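You operate a simulated robot arm through the tools that you are given. There is no shell and no other tool. Be economical: measure what you need, move in short steps, check, and stop when the job is done.

You run a simulated robot arm. Do the job below in one go: nothing can be reset, and whatever is moved stays where it is left.

Task
Strip the small case for repair: power off, green cap off, ribbon plug out, thumb screw loose.
Fine: cap in the tray cell by the flat case; stand the plug on the desk by the flat case's power bar; the module stays in its gap. Set down upright: purple ribbon plug.
Where things are to end (x, y in the base frame): purple ribbon plug within 0.06 m of [0.75, 0].

The check looks at the end state, three seconds after you hand in, the way a careful person would. Anything else that was tipped, shoved, dropped, spilled or broken makes it a failure. A push-on lid holds only when it is set on centred and level and pressed home; a screw cap is set on level and turned clockwise until tight.

Robot
A 7-joint arm with a two-finger parallel gripper, fixed in place. Base frame: the origin is at the foot of the arm, x ahead of it, y to its left, z up; the work surface is at about z = 0.74. Readings come in m, rad, newtons and seconds.
Its first joint turns from -2.897 to 2.897 rad. Payload 4.4 kg.
The TCP is the grasp point between the finger pads, 0.023 m short of the fingertips. In the tool frame z runs along the fingers and y along their closing line. Largest opening 0.094 m; finger width 0.038, thickness 0.01; the body of the gripper, 0.054 by 0.096 m, starts 0.039 m behind the TCP.
Orientation is told as [roll, pitch, yaw] about the base's x, y, z axes, in that order, counted from this pose: with the fingers straight down and closing along the base's y, the tool's x points along the base's -x, its y along +y and its z along -z.

Tools
- The arm moves only by the tool jog_arm. Its arguments are lists of equal length, an entry for each row: "offset": the shift along the base's x, y, z in units of 25 mm (1.0 is 25 mm), a list of three; "dr": the turn, a rotation vector about the base's x, y, z in units of 6 degrees (1.0 is 6 degrees), a list of three; "hand": the closure, from 0 (fully open) to 1 (shut). In form: {"offset": [[tx, ty, tz], ...], "dr": [[ax, ay, az], ...], "hand": [hand, ...]}. A call has 1 to 12 rows; each row shifts and turns the commanded pose from where the row before left it. A call with a number of a shift or a turn outside -1 to 1 is refused whole. Rows are played at 5 a second. More than 0.05 m and 0.15 rad between two rows, or a gripper value outside its range, and nothing of the call is played. A pose out of reach is approached as far as the arm can. The call stops where the force on the tool passes 90 N (or 10 N more than at its start, if that is more) or the arm is blocked; 0.2 s more then pass. The fingers move at their own pace (about 0.072 m/s each) and stop on an object; they squeeze with about 43 N. The grip force told is the motor's: it shows also when the fingers shut on nothing. Time passes only in rows, and 0.2 s behind the last, so rows that do not move let the fingers close. The reply holds the time, the measured pose of the TCP, the force on the tool along the base axes, the opening and the grip force, in the units named above and with some noise, with the torque about the TCP (base axes, N m) and any sound that the robot's microphone picked up, and new pictures: "pictures" is both (left out), scene, wrist or none.
- Cameras (640 x 400 px; columns grow to the right, rows downward): "scene" is fixed at [0.0498, 0.6486, 1.5081]; the picture's right is [-0.86, -0.52, 0.00], its down [-0.28, 0.46, -0.84] and it looks along [0.44, -0.72, -0.54] (base axes); focal length 327 px, centre (320, 200). "wrist" rides on the gripper at [0.086, 0.016, -0.074] in the tool frame; the picture's right is [-0.18, 0.98, 0.00], its down [-0.58, -0.11, -0.81] and it looks along [-0.79, -0.15, 0.59] (tool axes); focal length 243 px, centre (320, 200). There is no depth. A picture from a camera that has moved, and an enlarged one, comes with that camera's place and axes in the base frame and with its lens.
- inspect(camera, box): a new picture of the part [left, top, right, bottom] of that camera's present view, enlarged. The clock stands still meanwhile.
- sign_off(): hands the job in; it is judged then, once.

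Go step by step. Nothing tells you positions but the pictures and the camera data: compare them with the known pose of the tool, close in by small moves and look again before you grip or let go. The budget is 120 turns and 200 pictures, counting those below and the enlarged ones. Unless the task says otherwise, let go and move clear before handing in, and close with one line.

The tools are called after ">>>" by a JSON object that holds its "op" and its "data". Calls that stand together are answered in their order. jog_arm: Moves the arm, as the interface text tells. Its arguments: {"type":"object","properties":{"offset":{"type":"array"},"dr":{"type":"array"},"hand":{"type":"array"},"pictures":{"type":"string","enum":["both","scene","wrist","none"]}},"required":["offset","dr","hand"]} The other tools are called the same way: inspect (camera, box) takes an enlarged picture of a part of a camera's view; sign_off () hands the job in.

At the start:

```text
clock: 0.0
tcp_pos: [0.5566, -0.296, 1.0945]
tcp_rot: [0.0, -0.001, 0.0]
ft_force: [-0.5, 1.0, 0.0]
torque: [0.0, -0.03, -0.02]
width: 0.094
finger_force: 0.2
```

scene: 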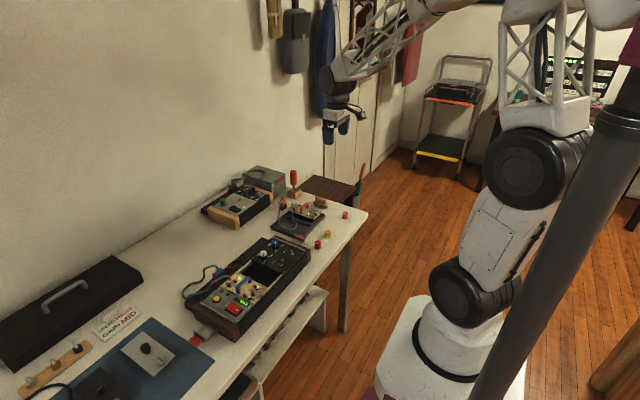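
wrist: 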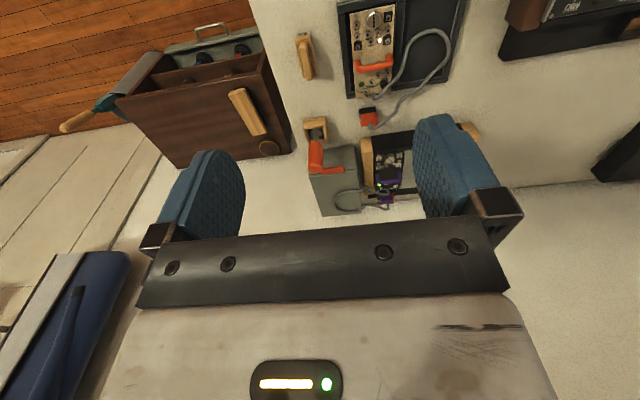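

I see a bench with several synth-like cases; I need to find the small case, flat case, tray and plug. I'll zoom in first.

>>> {"op": "inspect", "data": {"camera": "scene", "box": [190, 150, 370, 262]}}

>>> {"op": "inspect", "data": {"camera": "scene", "box": [170, 220, 330, 350]}}

>>> {"op": "inspect", "data": {"camera": "wrist", "box": [280, 0, 500, 220]}}

>>> {"op": "inspect", "data": {"camera": "scene", "box": [0, 240, 220, 400]}}

```text
3.56 times, centred on (280, 206) of scene
camera zoom: at [0.0498, 0.6486, 1.5081], right [-0.86, -0.52, 0.0], down [-0.28, 0.46, -0.84], along [0.44, -0.72, -0.54], focal length 1163 px, centre (462, 179)
```

zoom: 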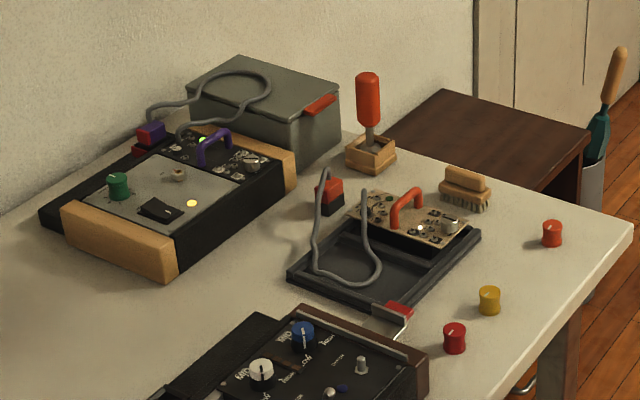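

```text
3.08 times, centred on (250, 285) of scene
camera zoom: at [0.0498, 0.6486, 1.5081], right [-0.86, -0.52, 0.0], down [-0.28, 0.46, -0.84], along [0.44, -0.72, -0.54], focal length 1006 px, centre (535, -62)
```

zoom: 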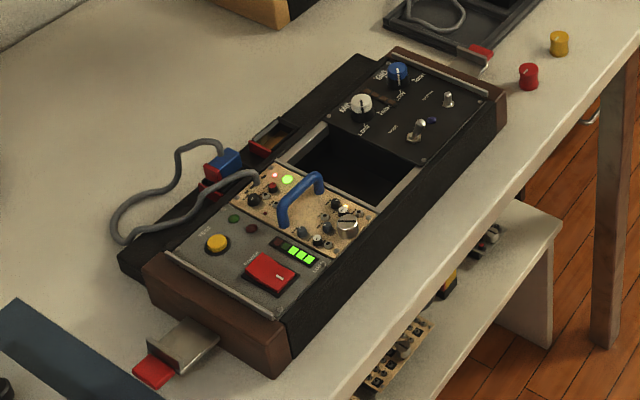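

```text
1.82 times, centred on (390, 110) of wrist
camera zoom: at [0.4707, -0.279, 1.1691], right [0.18, 0.98, 0.0], down [0.58, -0.11, 0.81], along [0.79, -0.15, -0.59], focal length 441 px, centre (193, 364)
```

zoom: 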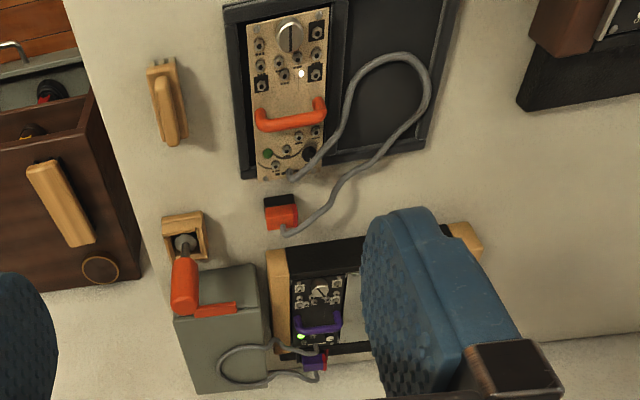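

```text
2.50 times, centred on (110, 320) of scene
camera zoom: at [0.0498, 0.6486, 1.5081], right [-0.86, -0.52, 0.0], down [-0.28, 0.46, -0.84], along [0.44, -0.72, -0.54], focal length 818 px, centre (845, -100)
```

zoom: 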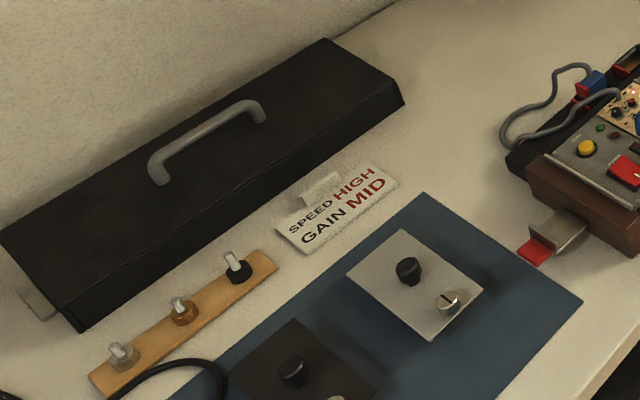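

The small case seems to be the wooden‑ended one with green cap and purple handle, about (0.9, -0.1); the central long case is probably the flat one. I'll shift the arm for a better wrist view.

>>> {"op": "jog_arm", "data": {"offset": [[-0.5, 1, 0], [-0.5, 1, 0], [-0.5, 1, 0], [-0.5, 1, 0], [-0.5, 1, 0], [-0.5, 1, 0], [-0.5, 1, 0], [-0.5, 1, 0]], "dr": [[0, 0, 0], [0, 0, 0], [0, 0, 0], [0, 0, 0], [0, 0, 0], [0, 0, 0], [0, 0, 0], [0, 0, 0]], "hand": [0, 0, 0, 0, 0, 0, 0, 0]}}

```text
clock: 1.8
tcp_pos: [0.457, -0.0948, 1.093]
tcp_rot: [0.0, 0.0, 0.001]
ft_force: [-0.4, 0.1, 0.2]
torque: [0.01, 0.04, 0.0]
width: 0.0938
finger_force: 0.2
camera wrist: at [0.3713, -0.0788, 1.1684], right [0.18, 0.98, 0.0], down [0.58, -0.11, 0.81], along [0.79, -0.15, -0.59], focal length 243 px, centre (320, 200)
```

scene: 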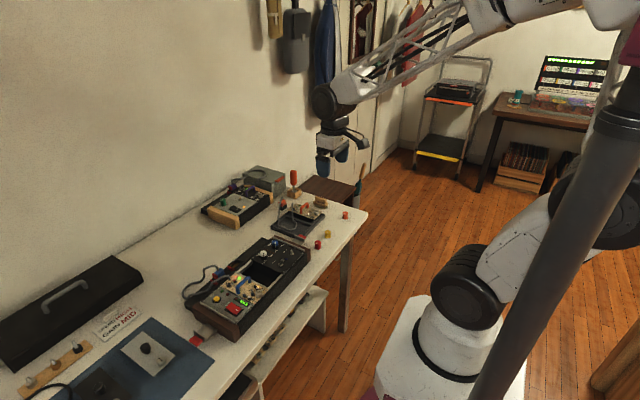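
wrist: 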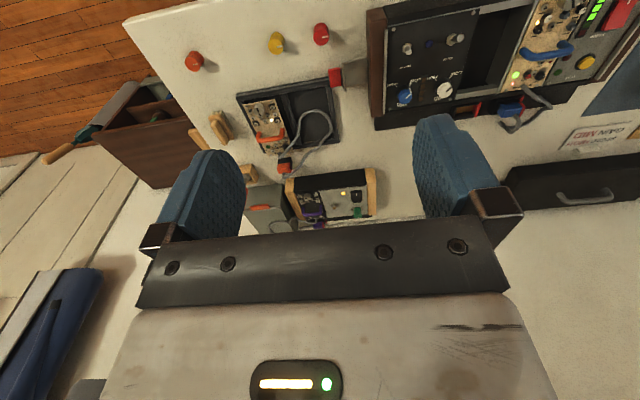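

>>> {"op": "inspect", "data": {"camera": "wrist", "box": [230, 20, 390, 120]}}

>>> {"op": "inspect", "data": {"camera": "wrist", "box": [250, 120, 420, 240]}}

>>> {"op": "inspect", "data": {"camera": "wrist", "box": [370, 0, 640, 150]}}

>>> {"op": "inspect", "data": {"camera": "scene", "box": [195, 160, 295, 235]}}

```text
4.00 times, centred on (310, 70) of wrist
camera zoom: at [0.3713, -0.0788, 1.1684], right [0.18, 0.98, 0.0], down [0.58, -0.11, 0.81], along [0.79, -0.15, -0.59], focal length 970 px, centre (360, 720)
```

zoom: 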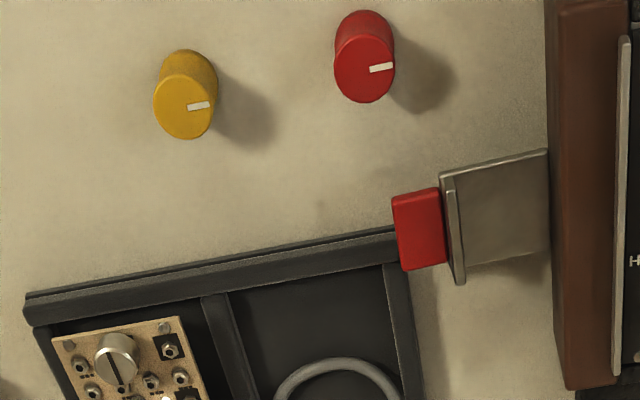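

```text
3.33 times, centred on (335, 180) of wrist
camera zoom: at [0.3713, -0.0788, 1.1684], right [0.18, 0.98, 0.0], down [0.58, -0.11, 0.81], along [0.79, -0.15, -0.59], focal length 809 px, centre (270, 267)
```

zoom: 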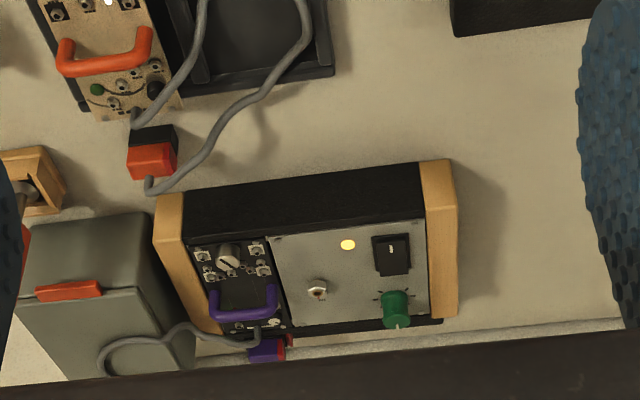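

```text
2.37 times, centred on (505, 75) of wrist
camera zoom: at [0.3713, -0.0788, 1.1684], right [0.18, 0.98, 0.0], down [0.58, -0.11, 0.81], along [0.79, -0.15, -0.59], focal length 575 px, centre (-118, 496)
```

zoom: 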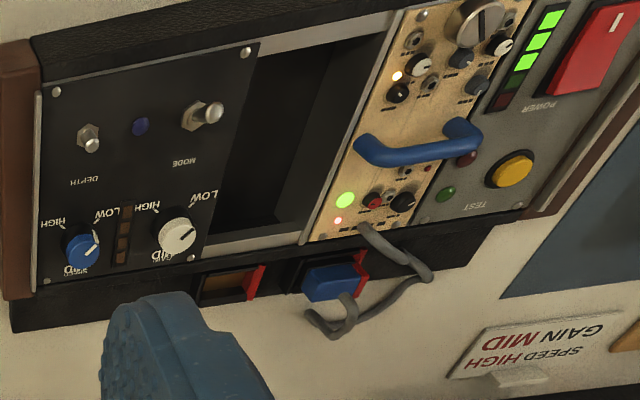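

```text
5.33 times, centred on (245, 198) of scene
camera zoom: at [0.0498, 0.6486, 1.5081], right [-0.86, -0.52, 0.0], down [-0.28, 0.46, -0.84], along [0.44, -0.72, -0.54], focal length 1744 px, centre (720, 213)
```

zoom: 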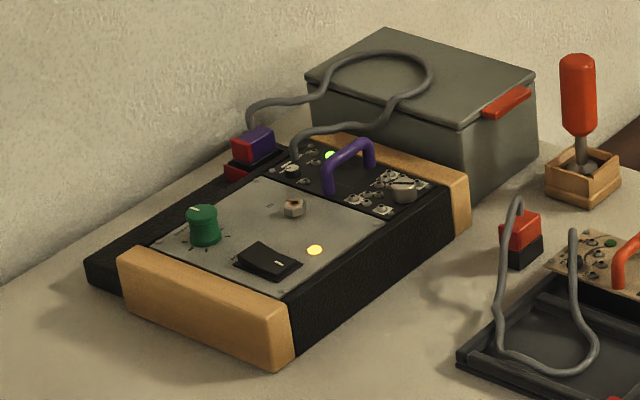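

The small case has a black rocker (~(0.884,-0.079,0.79)), green cap (~(0.948,-0.083,0.81)), module screw (~(0.861,-0.205,0.79)) and purple plug (~(1.015,-0.206,0.787)). I'll move nearer to look in detail.

>>> {"op": "jog_arm", "data": {"offset": [[0.93, -0.2, -0.53], [0.93, -0.2, -0.53], [0.93, -0.2, -0.53], [0.93, -0.2, -0.53], [0.93, -0.2, -0.53], [0.93, -0.2, -0.53], [0.93, -0.2, -0.53]], "dr": [[0, 0, 0], [0, 0, 0], [0, 0, 0], [0, 0, 0], [0, 0, 0], [0, 0, 0], [0, 0, 0]], "hand": [0, 0, 0, 0, 0, 0, 0], "pictures": "wrist"}}

>>> {"op": "inspect", "data": {"camera": "wrist", "box": [230, 80, 430, 230]}}

```text
clock: 3.4
tcp_pos: [0.6198, -0.1311, 1.0018]
tcp_rot: [0.0, -0.001, 0.0]
ft_force: [-0.1, -0.3, 0.5]
torque: [0.01, 0.01, -0.01]
width: 0.094
finger_force: 0.1
camera wrist: at [0.5333, -0.1135, 1.0766], right [0.18, 0.98, 0.0], down [0.58, -0.11, 0.81], along [0.79, -0.15, -0.59], focal length 243 px, centre (320, 200)
```

wrist: 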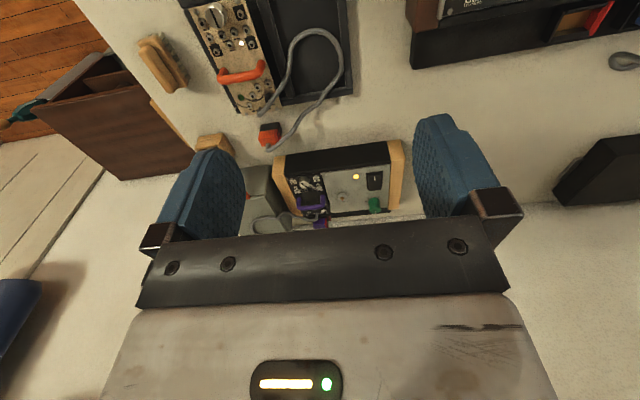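

```text
2.67 times, centred on (330, 155) of wrist
camera zoom: at [0.5333, -0.1135, 1.0766], right [0.18, 0.98, 0.0], down [0.58, -0.11, 0.81], along [0.79, -0.15, -0.59], focal length 647 px, centre (293, 320)
```

zoom: 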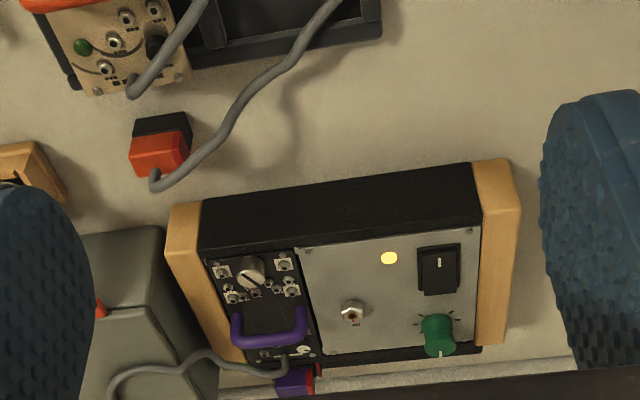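

>>> {"op": "inspect", "data": {"camera": "wrist", "box": [340, 160, 400, 220]}}

>>> {"op": "inspect", "data": {"camera": "scene", "box": [215, 190, 265, 225]}}

>>> {"op": "inspect", "data": {"camera": "wrist", "box": [280, 165, 340, 230]}}

```text
6.67 times, centred on (370, 190) of wrist
camera zoom: at [0.5333, -0.1135, 1.0766], right [0.18, 0.98, 0.0], down [0.58, -0.11, 0.81], along [0.79, -0.15, -0.59], focal length 1618 px, centre (-13, 267)
```

zoom: 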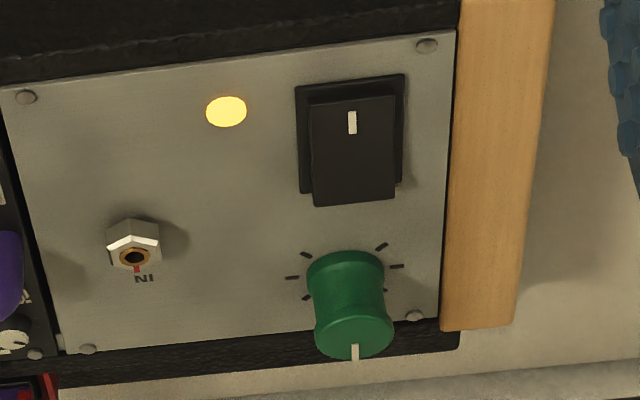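

```text
11.43 times, centred on (240, 208) of scene
camera zoom: at [0.0498, 0.6486, 1.5081], right [-0.86, -0.52, 0.0], down [-0.28, 0.46, -0.84], along [0.44, -0.72, -0.54], focal length 3738 px, centre (1234, 114)
```

zoom: 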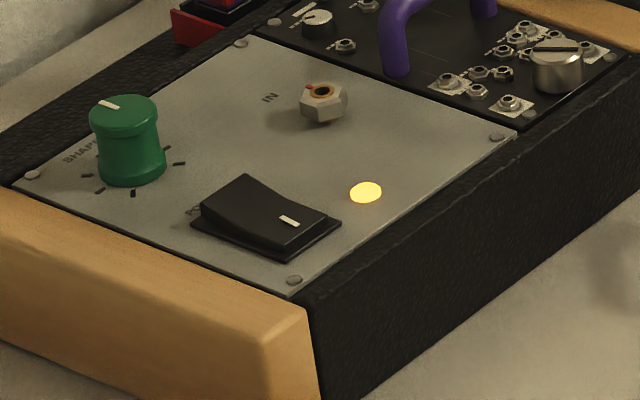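

```text
6.15 times, centred on (310, 198) of wrist
camera zoom: at [0.5333, -0.1135, 1.0766], right [0.18, 0.98, 0.0], down [0.58, -0.11, 0.81], along [0.79, -0.15, -0.59], focal length 1493 px, centre (382, 215)
```

zoom: 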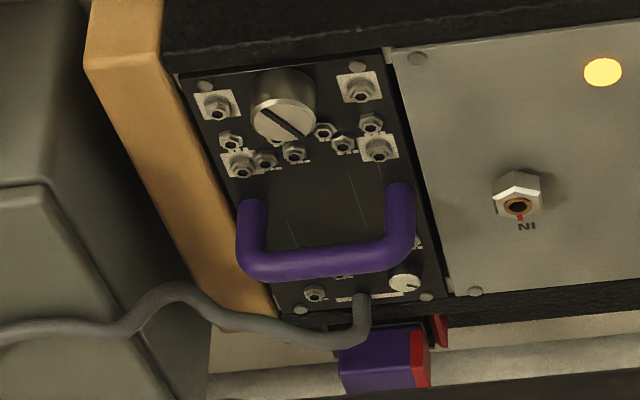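

The rocker's far (+x) end stands up at about (0.888,-0.079,0.803), so that end gets pressed. I'll approach above it with shut fingers.

>>> {"op": "jog_arm", "data": {"offset": [[1, 0.19, 0], [1, 0.19, 0], [1, 0.19, -0.5], [1, 0.19, -0.5], [1, 0.19, -0.5], [1, 0.19, -0.5], [1, 0.19, -0.6], [1, 0.19, -0.6], [1, 0.19, -0.6], [1, 0.19, -0.6], [1, 0.19, -0.6], [0.12, 0, -0.6]], "dr": [[0, 0, 0], [0, 0, 0], [0, 0, 0], [0, 0, 0], [0, 0, 0], [0, 0, 0], [0, 0, 0], [0, 0, 0], [0, 0, 0], [0, 0, 0], [0, 0, 0], [0, 0, 0]], "hand": [1, 1, 1, 1, 1, 1, 1, 1, 1, 1, 1, 1]}}

>>> {"op": "inspect", "data": {"camera": "scene", "box": [195, 150, 295, 235]}}

```text
clock: 6.0
tcp_pos: [0.8976, -0.0777, 0.8622]
tcp_rot: [-0.001, -0.002, 0.0]
ft_force: [-0.2, 0.7, -0.1]
torque: [-0.03, 0.01, 0.0]
width: 0.0
finger_force: 41.8
camera wrist: at [0.8118, -0.0608, 0.937], right [0.18, 0.98, 0.0], down [0.58, -0.11, 0.81], along [0.79, -0.15, -0.59], focal length 243 px, centre (320, 200)
```

scene: 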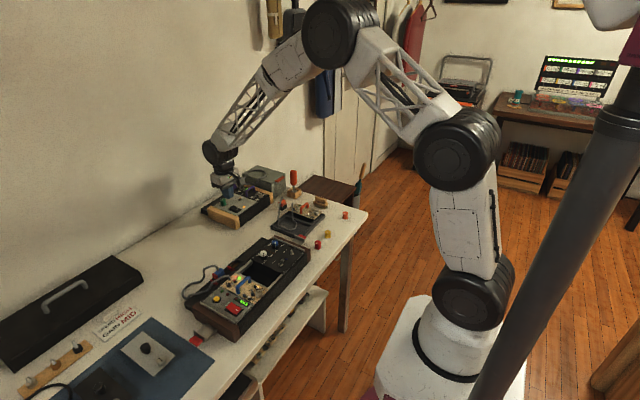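
wrist: 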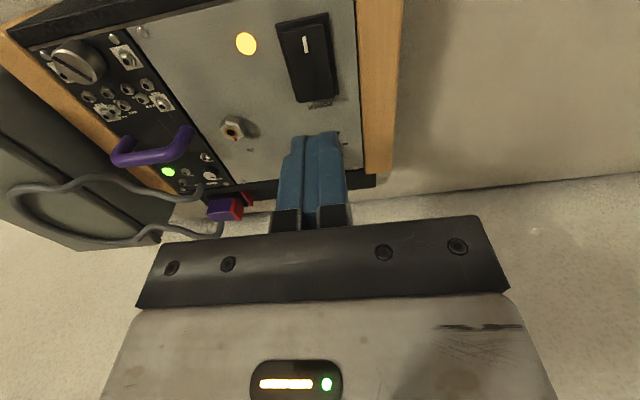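

```text
4.71 times, centred on (245, 192) of scene
camera zoom: at [0.0498, 0.6486, 1.5081], right [-0.86, -0.52, 0.0], down [-0.28, 0.46, -0.84], along [0.44, -0.72, -0.54], focal length 1539 px, centre (673, 235)
```

zoom: 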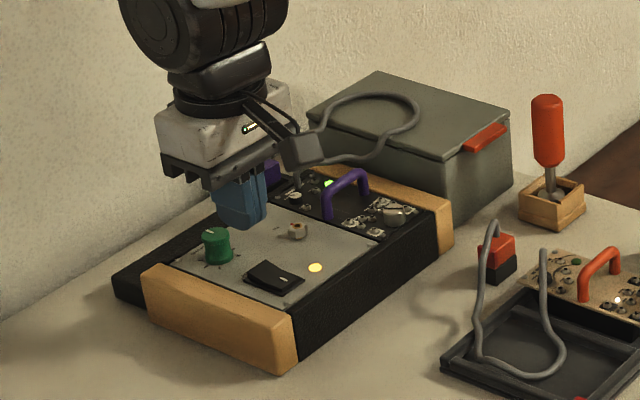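

>>> {"op": "jog_arm", "data": {"offset": [[0, 0, -0.4], [0, 0, -0.4], [0, 0, -0.4], [0, 0, -0.3], [0, 0, -0.2]], "dr": [[0, 0, 0], [0, 0, 0], [0, 0, 0], [0, 0, 0], [0, 0, 0]], "hand": [1, 1, 1, 1, 1], "pictures": "wrist"}}

```text
clock: 7.2
tcp_pos: [0.8981, -0.0786, 0.819]
tcp_rot: [0.001, -0.002, -0.001]
ft_force: [-0.4, -0.5, 5.3]
torque: [0.0, 0.1, -0.05]
width: 0.0
finger_force: 42.4
heard: click
camera wrist: at [0.8115, -0.0611, 0.8952], right [0.18, 0.98, 0.0], down [0.58, -0.11, 0.81], along [0.79, -0.15, -0.59], focal length 243 px, centre (320, 200)
```

wrist: 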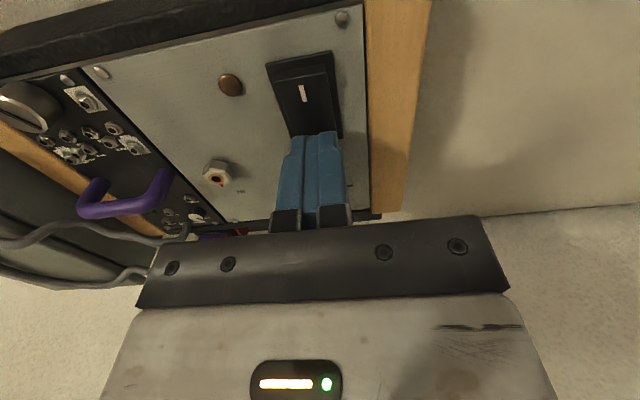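

Click heard and the power light is out. Next I lift, half open, and line up over the green cap at about (0.947,-0.082).

>>> {"op": "jog_arm", "data": {"offset": [[0, 0, 0.6], [0, 0, 0.6], [0, 0, 0.6], [0.7, -0.05, 0], [0.7, -0.05, 0], [0.56, -0.04, 0], [0, 0, 0]], "dr": [[0, 0, 0], [0, 0, 0], [0, 0, 0], [0, 0, 0], [0, 0, 0], [0, 0, 0], [0, 0, 0]], "hand": [1, 1, 1, 0.45, 0.45, 0.45, 0.45]}}

>>> {"op": "inspect", "data": {"camera": "scene", "box": [195, 150, 295, 235]}}

```text
clock: 8.8
tcp_pos: [0.9462, -0.081, 0.865]
tcp_rot: [0.0, 0.001, -0.001]
ft_force: [-0.3, 0.0, -0.2]
torque: [0.02, -0.04, -0.03]
width: 0.0517
finger_force: 0.0
camera wrist: at [0.8604, -0.0649, 0.94], right [0.18, 0.98, 0.0], down [0.58, -0.11, 0.81], along [0.79, -0.15, -0.59], focal length 243 px, centre (320, 200)
```

scene: 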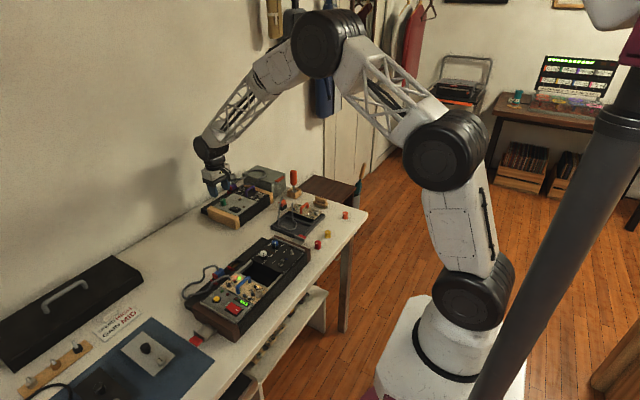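
wrist: 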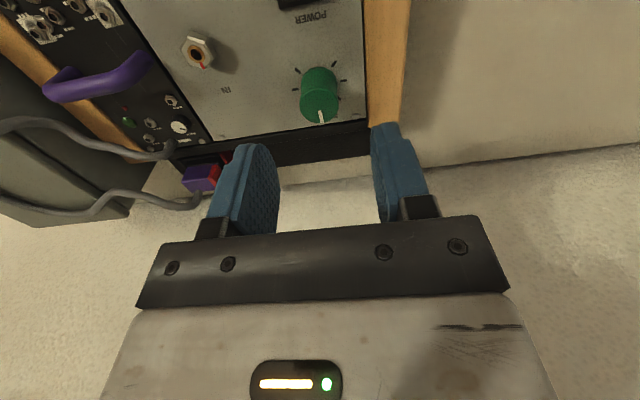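

```text
4.71 times, centred on (245, 192) of scene
camera zoom: at [0.0498, 0.6486, 1.5081], right [-0.86, -0.52, 0.0], down [-0.28, 0.46, -0.84], along [0.44, -0.72, -0.54], focal length 1539 px, centre (673, 235)
```

zoom: 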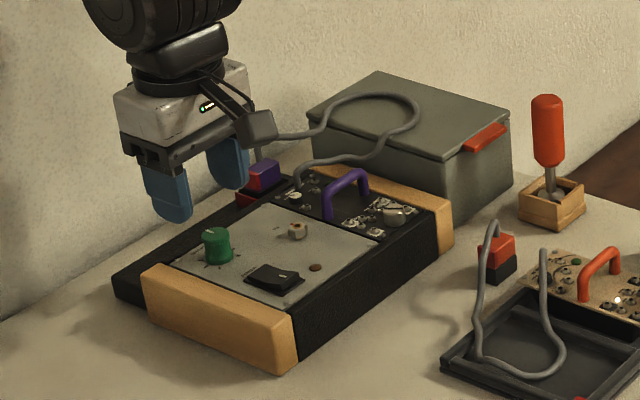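

>>> {"op": "jog_arm", "data": {"offset": [[0, 0, -0.5], [0, 0, -0.5], [0, 0, -0.5], [0, 0, -0.3], [0, 0, 0]], "dr": [[0, 0, 0], [0, 0, 0], [0, 0, 0], [0, 0, 0], [0, 0, 0]], "hand": [0.45, 0.45, 0.45, 0.45, 0.45]}}

>>> {"op": "inspect", "data": {"camera": "scene", "box": [205, 175, 275, 230]}}

```text
clock: 10.0
tcp_pos: [0.9454, -0.0826, 0.8195]
tcp_rot: [0.001, 0.001, 0.0]
ft_force: [0.1, 0.1, -0.1]
torque: [0.03, 0.02, 0.0]
width: 0.0515
finger_force: 0.1
camera wrist: at [0.8598, -0.0646, 0.8948], right [0.18, 0.98, 0.0], down [0.58, -0.11, 0.81], along [0.79, -0.15, -0.59], focal length 243 px, centre (320, 200)
```

scene: 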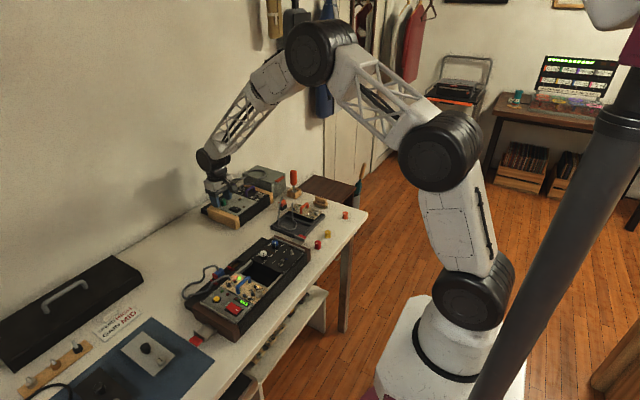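
wrist: 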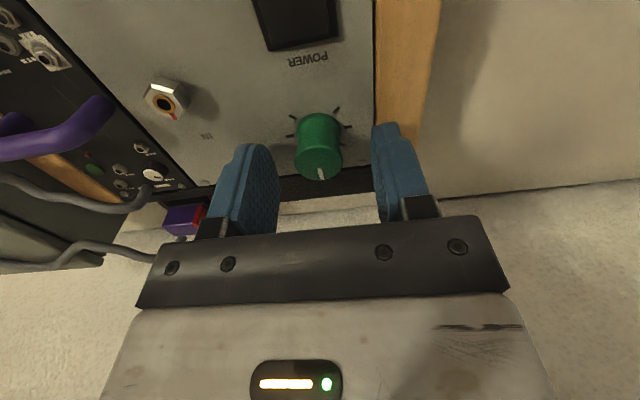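

```text
7.27 times, centred on (240, 202) of scene
camera zoom: at [0.0498, 0.6486, 1.5081], right [-0.86, -0.52, 0.0], down [-0.28, 0.46, -0.84], along [0.44, -0.72, -0.54], focal length 2379 px, centre (902, 182)
```

zoom: 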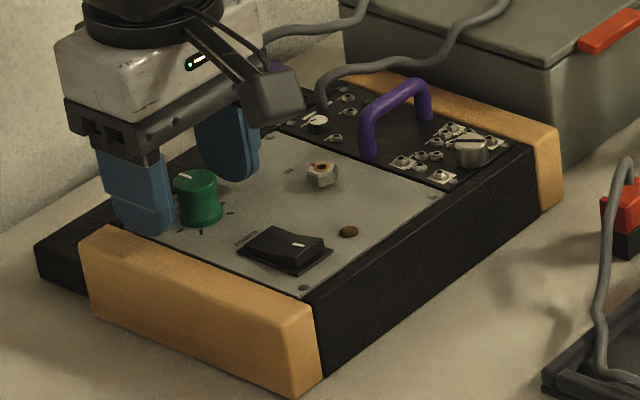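

>>> {"op": "jog_arm", "data": {"offset": [[-0.1, 0, 0], [0, 0, 0], [0, 0, 0], [0, 0, 0], [0, 0, 0.2], [0, 0, 0.2], [0, 0, 0.2], [0, 0, 0.2], [0, 0, 0.2]], "dr": [[0, 0, 0], [0, 0, 0], [0, 0, 0], [0, 0, 0], [0, 0, 0], [0, 0, 0], [0, 0, 0], [0, 0, 0], [0, 0, 0]], "hand": [0.45, 1, 1, 1, 1, 1, 1, 1, 1]}}

>>> {"op": "inspect", "data": {"camera": "scene", "box": [205, 175, 275, 230]}}

```text
clock: 12.0
tcp_pos: [0.9427, -0.0799, 0.8441]
tcp_rot: [-0.001, -0.001, 0.0]
ft_force: [0.7, -0.1, 0.3]
torque: [0.0, -0.01, -0.02]
width: 0.0208
finger_force: 43.2
camera wrist: at [0.8574, -0.0643, 0.9188], right [0.18, 0.98, 0.0], down [0.58, -0.11, 0.81], along [0.79, -0.15, -0.59], focal length 243 px, centre (320, 200)
```

scene: 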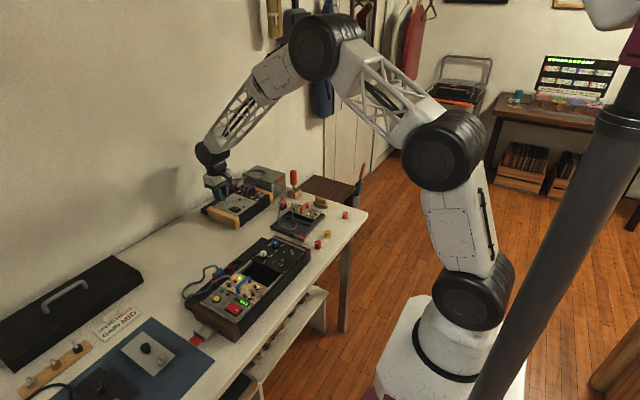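
wrist: 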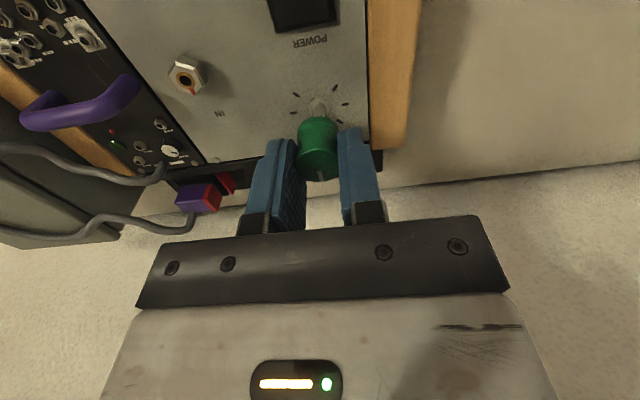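

```text
7.27 times, centred on (240, 202) of scene
camera zoom: at [0.0498, 0.6486, 1.5081], right [-0.86, -0.52, 0.0], down [-0.28, 0.46, -0.84], along [0.44, -0.72, -0.54], focal length 2379 px, centre (902, 182)
```

zoom: 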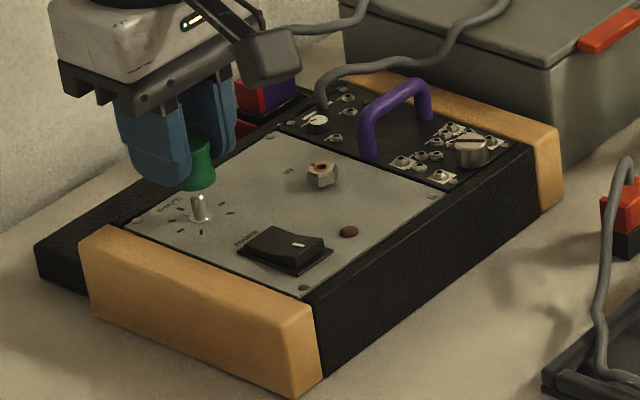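

The cap is off. I'll carry it back and look at the tray's cell nearer the flat case.

>>> {"op": "jog_arm", "data": {"offset": [[0, 0, 1], [0, 0, 1], [0, 0, 1], [-1, -0.1, 0.5], [-1, -0.1, 0], [-1, -0.15, 0], [-1, -0.15, 0], [-1, -0.15, 0], [-1, -0.15, 0], [-1, -0.15, 0], [-1, -0.15, 0], [-1, -0.15, 0]], "dr": [[0, 0, 0], [0, 0, 0], [0, 0, 0], [0, 0, 0], [0, 0, 0], [0, 0, 0], [0, 0, 0], [0, 0, 0], [0, 0, 0], [0, 0, 0], [0, 0, 0], [0, 0, 0]], "hand": [1, 1, 1, 1, 1, 1, 1, 1, 1, 1, 1, 1], "pictures": "none"}}

>>> {"op": "jog_arm", "data": {"offset": [[-1, -0.15, 0], [-1, -0.15, 0], [-1, -0.15, 0], [-1, -0.15, 0], [-1, -0.15, 0], [-1, -0.15, 0], [-1, -0.15, 0], [-1, -0.15, 0], [-1, 0, 0], [-1, 0, 0]], "dr": [[0, 0, 0], [0, 0, 0], [0, 0, 0], [0, 0, 0], [0, 0, 0], [0, 0, 0], [0, 0, 0], [0, 0, 0], [0, 0, 0], [0, 0, 0]], "hand": [1, 1, 1, 1, 1, 1, 1, 1, 1, 1]}}

>>> {"op": "inspect", "data": {"camera": "scene", "box": [255, 185, 345, 260]}}

```text
clock: 14.6
tcp_pos: [0.7188, -0.1135, 0.9326]
tcp_rot: [-0.001, 0.0, 0.0]
ft_force: [-0.3, 0.6, -0.3]
torque: [0.0, -0.01, -0.04]
width: 0.0207
finger_force: 43.3
```

```text
clock: 16.8
tcp_pos: [0.469, -0.1416, 0.9326]
tcp_rot: [0.0, -0.002, -0.001]
ft_force: [0.3, 0.8, 0.3]
torque: [-0.03, 0.02, 0.03]
width: 0.0208
finger_force: 42.9
camera wrist: at [0.3832, -0.1258, 1.0066], right [0.18, 0.98, 0.0], down [0.58, -0.11, 0.81], along [0.79, -0.15, -0.59], focal length 243 px, centre (320, 200)
```

scene: 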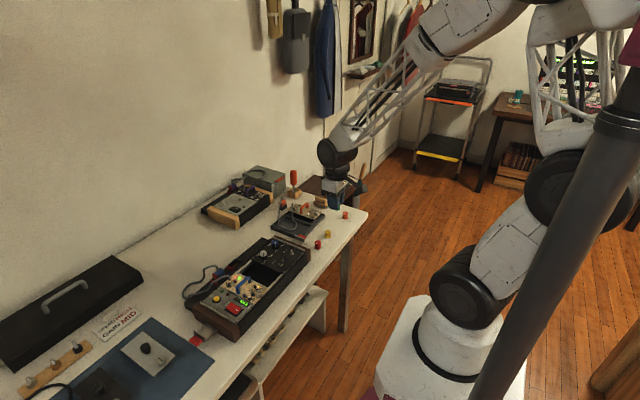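
wrist: 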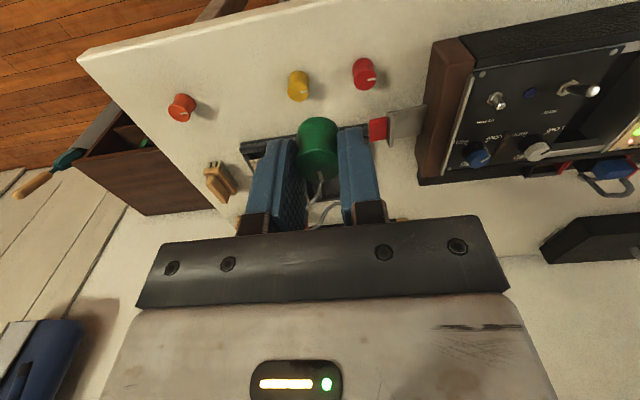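

```text
5.33 times, centred on (300, 222) of scene
camera zoom: at [0.0498, 0.6486, 1.5081], right [-0.86, -0.52, 0.0], down [-0.28, 0.46, -0.84], along [0.44, -0.72, -0.54], focal length 1744 px, centre (427, 80)
```

zoom: 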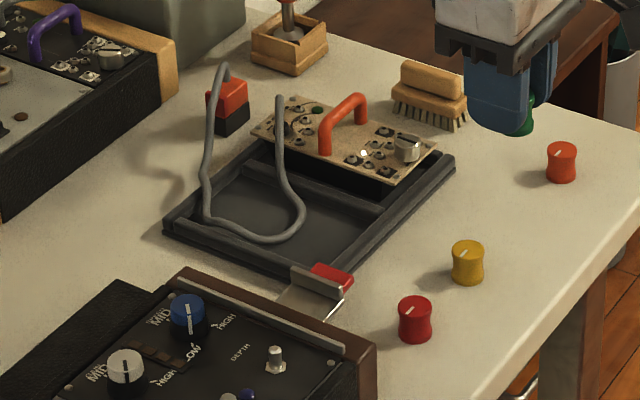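

The cell's free part is in front of the cable loop, around (0.625,-0.157). I'll come above it.

>>> {"op": "jog_arm", "data": {"offset": [[0.9, -0.08, -0.2], [0.9, -0.08, -0.5], [0.9, -0.08, -0.6], [0.9, -0.08, -0.6], [0.9, -0.08, -0.6], [0.9, -0.08, -0.6], [0.9, -0.06, -0.6]], "dr": [[0, 0, 0], [0, 0, 0], [0, 0, 0], [0, 0, 0], [0, 0, 0], [0, 0, 0], [0, 0, 0]], "hand": [1, 1, 1, 1, 1, 1, 1], "pictures": "wrist"}}

>>> {"op": "inspect", "data": {"camera": "scene", "box": [255, 185, 345, 260]}}

```text
clock: 18.4
tcp_pos: [0.6265, -0.1563, 0.8383]
tcp_rot: [0.0, 0.001, -0.001]
ft_force: [-0.5, -0.2, 0.2]
torque: [0.02, -0.04, -0.04]
width: 0.0207
finger_force: 42.9
camera wrist: at [0.5406, -0.1399, 0.9142], right [0.18, 0.98, 0.0], down [0.58, -0.11, 0.81], along [0.79, -0.15, -0.59], focal length 243 px, centre (320, 200)
```

wrist: 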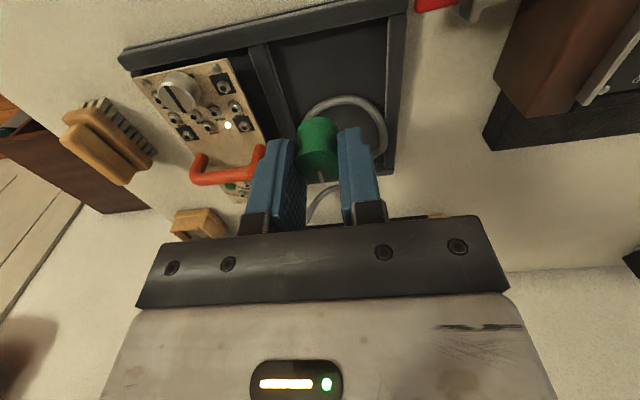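

```text
5.33 times, centred on (300, 222) of scene
camera zoom: at [0.0498, 0.6486, 1.5081], right [-0.86, -0.52, 0.0], down [-0.28, 0.46, -0.84], along [0.44, -0.72, -0.54], focal length 1744 px, centre (427, 80)
```

zoom: 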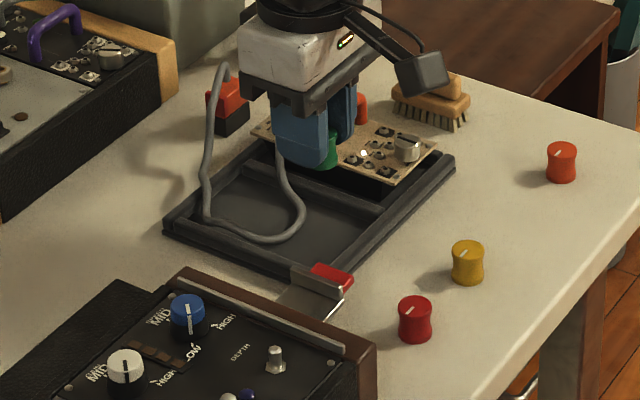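

>>> {"op": "jog_arm", "data": {"offset": [[-0.26, 0.33, 0], [0, 0, -0.4], [0, 0, -0.4], [0, 0, -0.4], [0, 0, -0.4], [0, 0, 0]], "dr": [[0, 0, 0], [0, 0, 0], [0, 0, 0], [0, 0, 0], [0, 0, 0], [0, 0, 0]], "hand": [1, 1, 1, 1, 1, 1], "pictures": "wrist"}}

>>> {"op": "inspect", "data": {"camera": "scene", "box": [275, 195, 335, 245]}}

```text
clock: 19.8
tcp_pos: [0.6205, -0.1493, 0.7991]
tcp_rot: [0.0, 0.0, -0.002]
ft_force: [-0.1, 0.1, 0.5]
torque: [0.0, 0.0, -0.03]
width: 0.0208
finger_force: 43.1
camera wrist: at [0.5334, -0.1321, 0.8744], right [0.18, 0.98, 0.0], down [0.58, -0.11, 0.81], along [0.79, -0.15, -0.59], focal length 243 px, centre (320, 200)
```

wrist: 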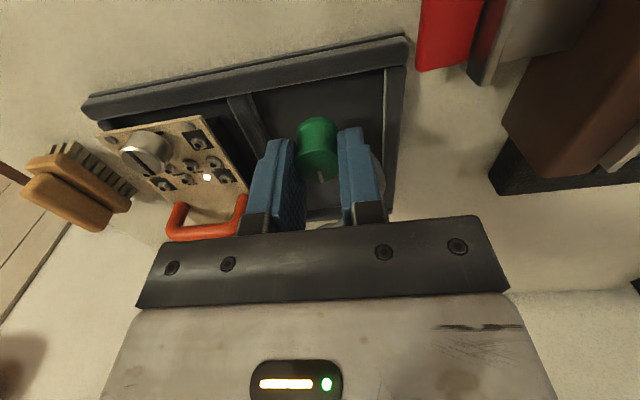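

```text
8.00 times, centred on (305, 220) of scene
camera zoom: at [0.0498, 0.6486, 1.5081], right [-0.86, -0.52, 0.0], down [-0.28, 0.46, -0.84], along [0.44, -0.72, -0.54], focal length 2617 px, centre (440, 40)
```

zoom: 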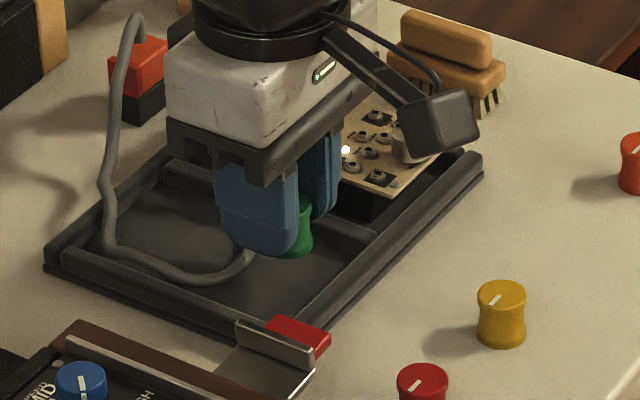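

>>> {"op": "jog_arm", "data": {"offset": [[0, 0, -0.16], [0, 0, -0.12], [0, 0, -0.1], [0, 0, 0]], "dr": [[0, 0, 0], [0, 0, 0], [0, 0, 0], [0, 0, 0]], "hand": [1, 1, 1, 1], "pictures": "none"}}

>>> {"op": "inspect", "data": {"camera": "scene", "box": [275, 195, 335, 245]}}

```text
clock: 20.8
tcp_pos: [0.6197, -0.1485, 0.7899]
tcp_rot: [0.0, 0.001, 0.0]
ft_force: [-0.2, -1.0, -0.3]
torque: [0.03, 0.01, 0.0]
width: 0.0206
finger_force: 42.9
```

```text
8.00 times, centred on (305, 220) of scene
camera zoom: at [0.0498, 0.6486, 1.5081], right [-0.86, -0.52, 0.0], down [-0.28, 0.46, -0.84], along [0.44, -0.72, -0.54], focal length 2617 px, centre (440, 40)
```

zoom: 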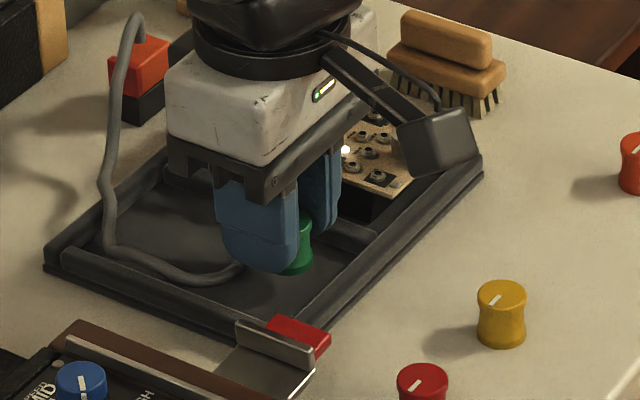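

>>> {"op": "jog_arm", "data": {"offset": [[0, 0, -0.08], [0, 0, -0.08], [0, 0, -0.08], [0, 0, 0]], "dr": [[0, 0, 0], [0, 0, 0], [0, 0, 0], [0, 0, 0]], "hand": [1, 1, 1, 1], "pictures": "none"}}

>>> {"op": "inspect", "data": {"camera": "scene", "box": [275, 195, 335, 245]}}

```text
clock: 21.8
tcp_pos: [0.6192, -0.1491, 0.783]
tcp_rot: [0.0, -0.001, -0.001]
ft_force: [0.0, -0.5, 0.2]
torque: [0.03, -0.03, -0.01]
width: 0.0207
finger_force: 43.3
```

```text
8.00 times, centred on (305, 220) of scene
camera zoom: at [0.0498, 0.6486, 1.5081], right [-0.86, -0.52, 0.0], down [-0.28, 0.46, -0.84], along [0.44, -0.72, -0.54], focal length 2617 px, centre (440, 40)
```

zoom: 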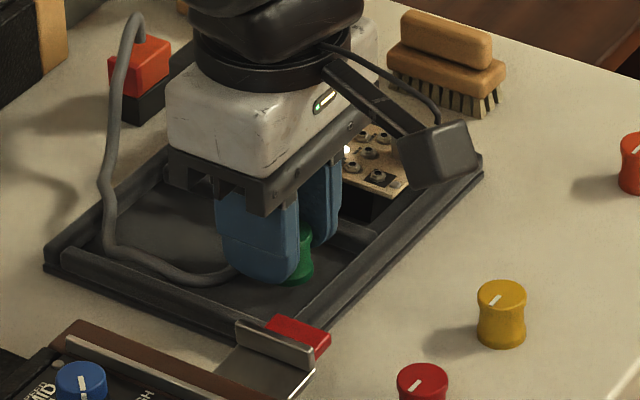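

>>> {"op": "jog_arm", "data": {"offset": [[0, 0, -0.06], [0, 0, -0.06], [0, 0, -0.06], [0, 0, 0]], "dr": [[0, 0, 0], [0, 0, 0], [0, 0, 0], [0, 0, 0]], "hand": [1, 1, 1, 1], "pictures": "none"}}

>>> {"op": "inspect", "data": {"camera": "scene", "box": [290, 215, 320, 240]}}

```text
clock: 22.8
tcp_pos: [0.6192, -0.1488, 0.7795]
tcp_rot: [0.001, 0.001, 0.0]
ft_force: [-0.4, -0.7, -0.1]
torque: [0.0, 0.02, 0.0]
width: 0.0208
finger_force: 43.3
```

```text
16.00 times, centred on (305, 228) of scene
camera zoom: at [0.0498, 0.6486, 1.5081], right [-0.86, -0.52, 0.0], down [-0.28, 0.46, -0.84], along [0.44, -0.72, -0.54], focal length 5233 px, centre (560, -240)
```

zoom: 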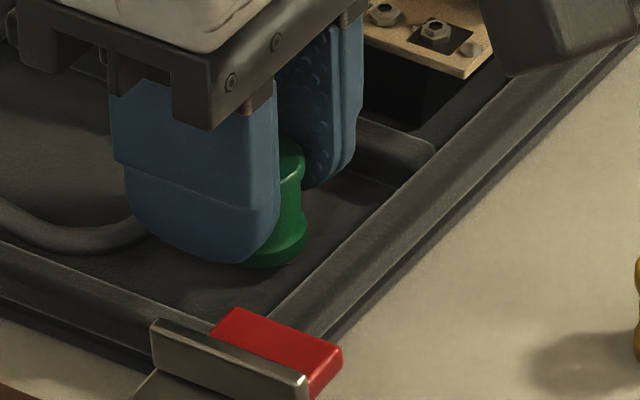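

>>> {"op": "jog_arm", "data": {"offset": [[0, 0, -0.06], [0, 0, -0.06], [0, 0, 0], [0, 0, 0]], "dr": [[0, 0, 0], [0, 0, 0], [0, 0, 0], [0, 0, 0]], "hand": [1, 1, 1, 1], "pictures": "none"}}

>>> {"op": "inspect", "data": {"camera": "scene", "box": [290, 215, 320, 240]}}

```text
clock: 23.8
tcp_pos: [0.6182, -0.1468, 0.7764]
tcp_rot: [-0.001, 0.0, -0.001]
ft_force: [-0.2, 0.4, -0.4]
torque: [0.03, -0.02, 0.0]
width: 0.0207
finger_force: 43.8
```

```text
16.00 times, centred on (305, 228) of scene
camera zoom: at [0.0498, 0.6486, 1.5081], right [-0.86, -0.52, 0.0], down [-0.28, 0.46, -0.84], along [0.44, -0.72, -0.54], focal length 5233 px, centre (560, -240)
```

zoom: 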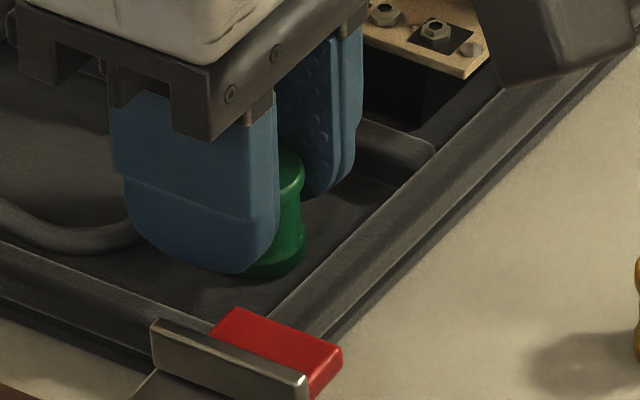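

>>> {"op": "jog_arm", "data": {"offset": [[0, 0, -0.05], [0, 0, 0], [0, 0, -0.05], [0, 0, 0]], "dr": [[0, 0, 0], [0, 0, 0], [0, 0, 0], [0, 0, 0]], "hand": [1, 1, 1, 1], "pictures": "none"}}

>>> {"op": "inspect", "data": {"camera": "scene", "box": [290, 215, 320, 240]}}

```text
clock: 24.8
tcp_pos: [0.6187, -0.1487, 0.7739]
tcp_rot: [-0.001, -0.002, 0.0]
ft_force: [-7.8, 2.0, 22.0]
torque: [0.08, 0.37, -0.03]
width: 0.0205
finger_force: 43.4
```

```text
16.00 times, centred on (305, 228) of scene
camera zoom: at [0.0498, 0.6486, 1.5081], right [-0.86, -0.52, 0.0], down [-0.28, 0.46, -0.84], along [0.44, -0.72, -0.54], focal length 5233 px, centre (560, -240)
```

zoom: 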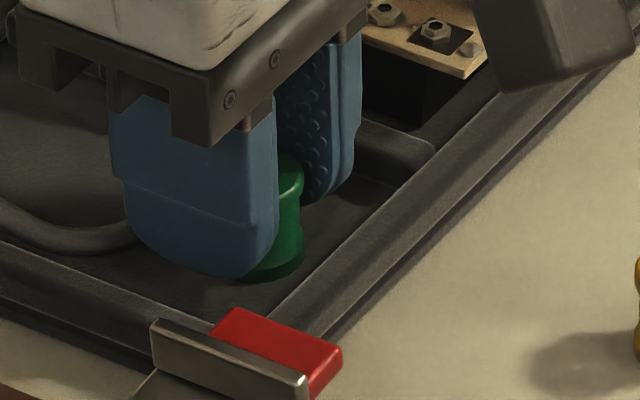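

Contact felt. I back off a millimetre and open narrowly, then rise.

>>> {"op": "jog_arm", "data": {"offset": [[0, 0, 0.04], [0, 0, 0], [0, 0, 0], [0, 0, 0.2], [0, 0, 0.4], [0, 0, 0.8], [0, 0, 1], [0, 0, 1]], "dr": [[0, 0, 0], [0, 0, 0], [0, 0, 0], [0, 0, 0], [0, 0, 0], [0, 0, 0], [0, 0, 0], [0, 0, 0]], "hand": [0.9, 0.62, 0.62, 0.62, 0.62, 0.62, 0.62, 0.62]}}

>>> {"op": "inspect", "data": {"camera": "scene", "box": [275, 195, 335, 245]}}

```text
clock: 26.6
tcp_pos: [0.6185, -0.1481, 0.8584]
tcp_rot: [-0.001, 0.001, 0.0]
ft_force: [-0.3, 0.5, 0.1]
torque: [0.03, 0.01, -0.01]
width: 0.0357
finger_force: 0.0
camera wrist: at [0.5333, -0.1312, 0.9341], right [0.18, 0.98, 0.0], down [0.58, -0.11, 0.81], along [0.79, -0.15, -0.59], focal length 243 px, centre (320, 200)
```

scene: 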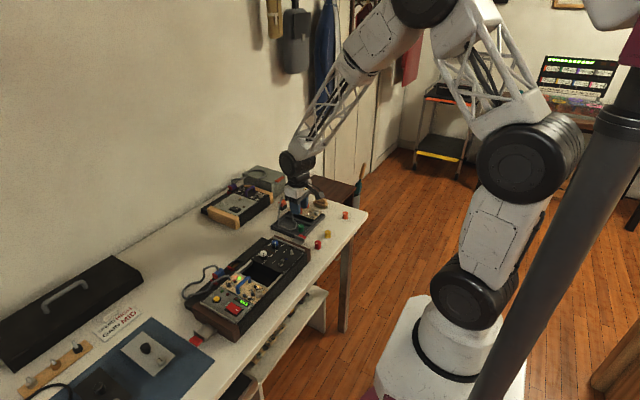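
wrist: 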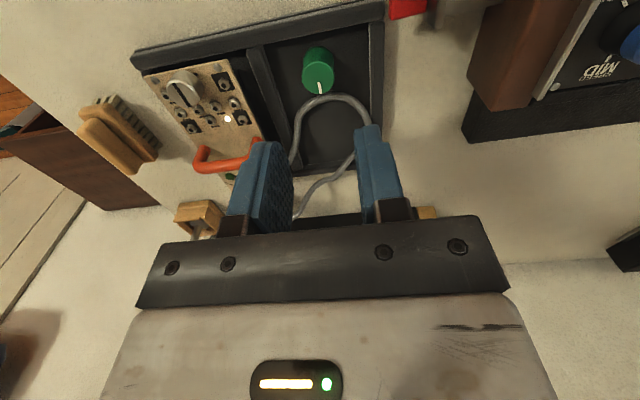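

```text
8.00 times, centred on (305, 220) of scene
camera zoom: at [0.0498, 0.6486, 1.5081], right [-0.86, -0.52, 0.0], down [-0.28, 0.46, -0.84], along [0.44, -0.72, -0.54], focal length 2617 px, centre (440, 40)
```

zoom: 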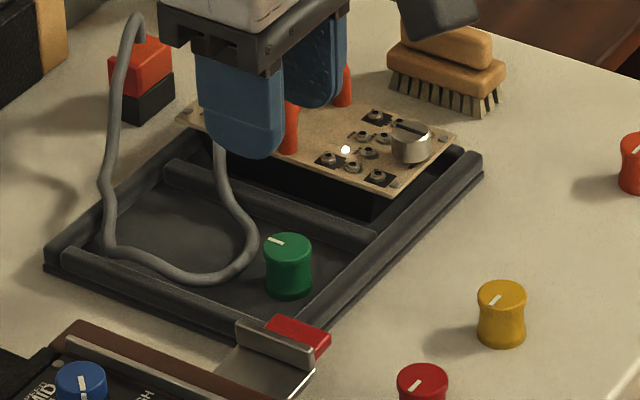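

Cap stands in the cell. Now to view the purple plug more closely.

>>> {"op": "jog_arm", "data": {"offset": [[0, 0, 1], [0, 0, 1], [0, 0, 1], [1, -0.3, 0.5], [1, -0.3, 0], [1, -0.3, 0], [1, -0.3, 0], [1, -0.3, 0], [1, -0.3, 0], [1, -0.3, 0]], "dr": [[0, 0, 0], [0, 0, 0], [0, 0, 0], [0, 0, 0], [0, 0, 0], [0, 0, 0], [0, 0, 0], [0, 0, 0], [0, 0, 0], [0, 0, 0]], "hand": [0.3, 0.3, 0.3, 0.3, 0.3, 0.3, 0.3, 0.3, 0.3, 0.3], "pictures": "wrist"}}

>>> {"op": "inspect", "data": {"camera": "wrist", "box": [240, 120, 400, 230]}}

>>> {"op": "inspect", "data": {"camera": "scene", "box": [220, 165, 280, 205]}}

```text
clock: 28.8
tcp_pos: [0.7944, -0.1995, 0.9456]
tcp_rot: [0.001, 0.0, -0.001]
ft_force: [0.6, -0.4, -0.1]
torque: [-0.02, 0.02, -0.03]
width: 0.066
finger_force: 0.0
camera wrist: at [0.7089, -0.1839, 1.0213], right [0.18, 0.98, 0.0], down [0.58, -0.11, 0.81], along [0.79, -0.15, -0.59], focal length 243 px, centre (320, 200)
```

wrist: 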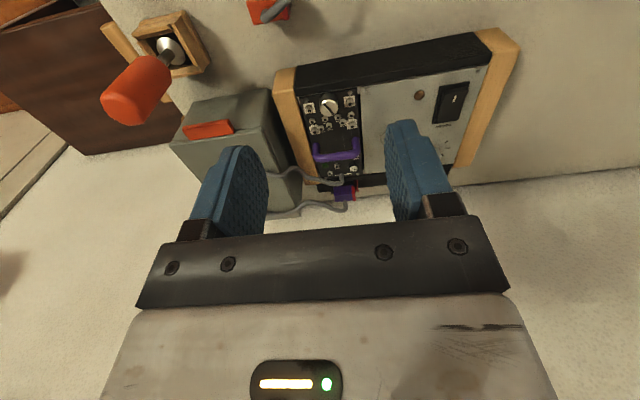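

```text
3.64 times, centred on (320, 175) of wrist
camera zoom: at [0.7089, -0.1839, 1.0213], right [0.18, 0.98, 0.0], down [0.58, -0.11, 0.81], along [0.79, -0.15, -0.59], focal length 882 px, centre (320, 291)
```

zoom: 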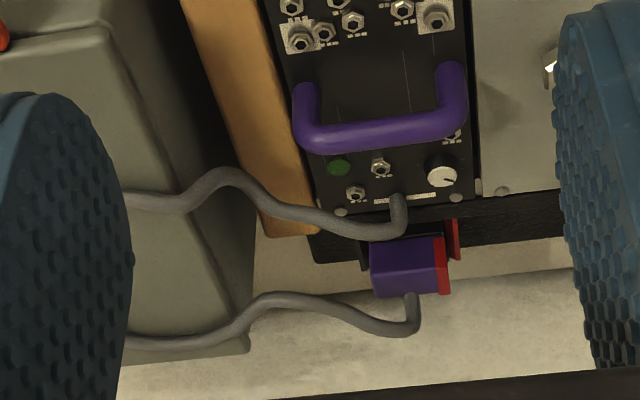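

```text
10.00 times, centred on (250, 185) of scene
camera zoom: at [0.0498, 0.6486, 1.5081], right [-0.86, -0.52, 0.0], down [-0.28, 0.46, -0.84], along [0.44, -0.72, -0.54], focal length 3271 px, centre (1020, 350)
```

zoom: 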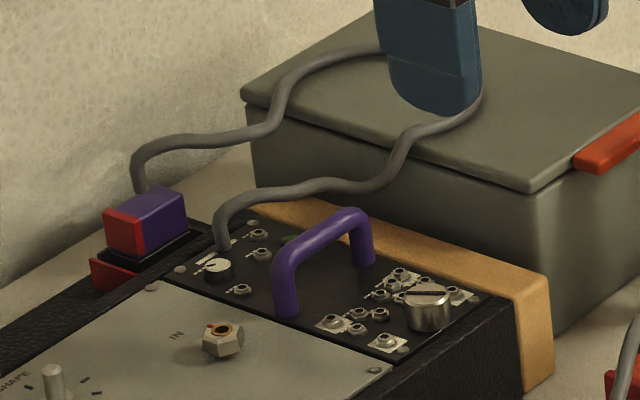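

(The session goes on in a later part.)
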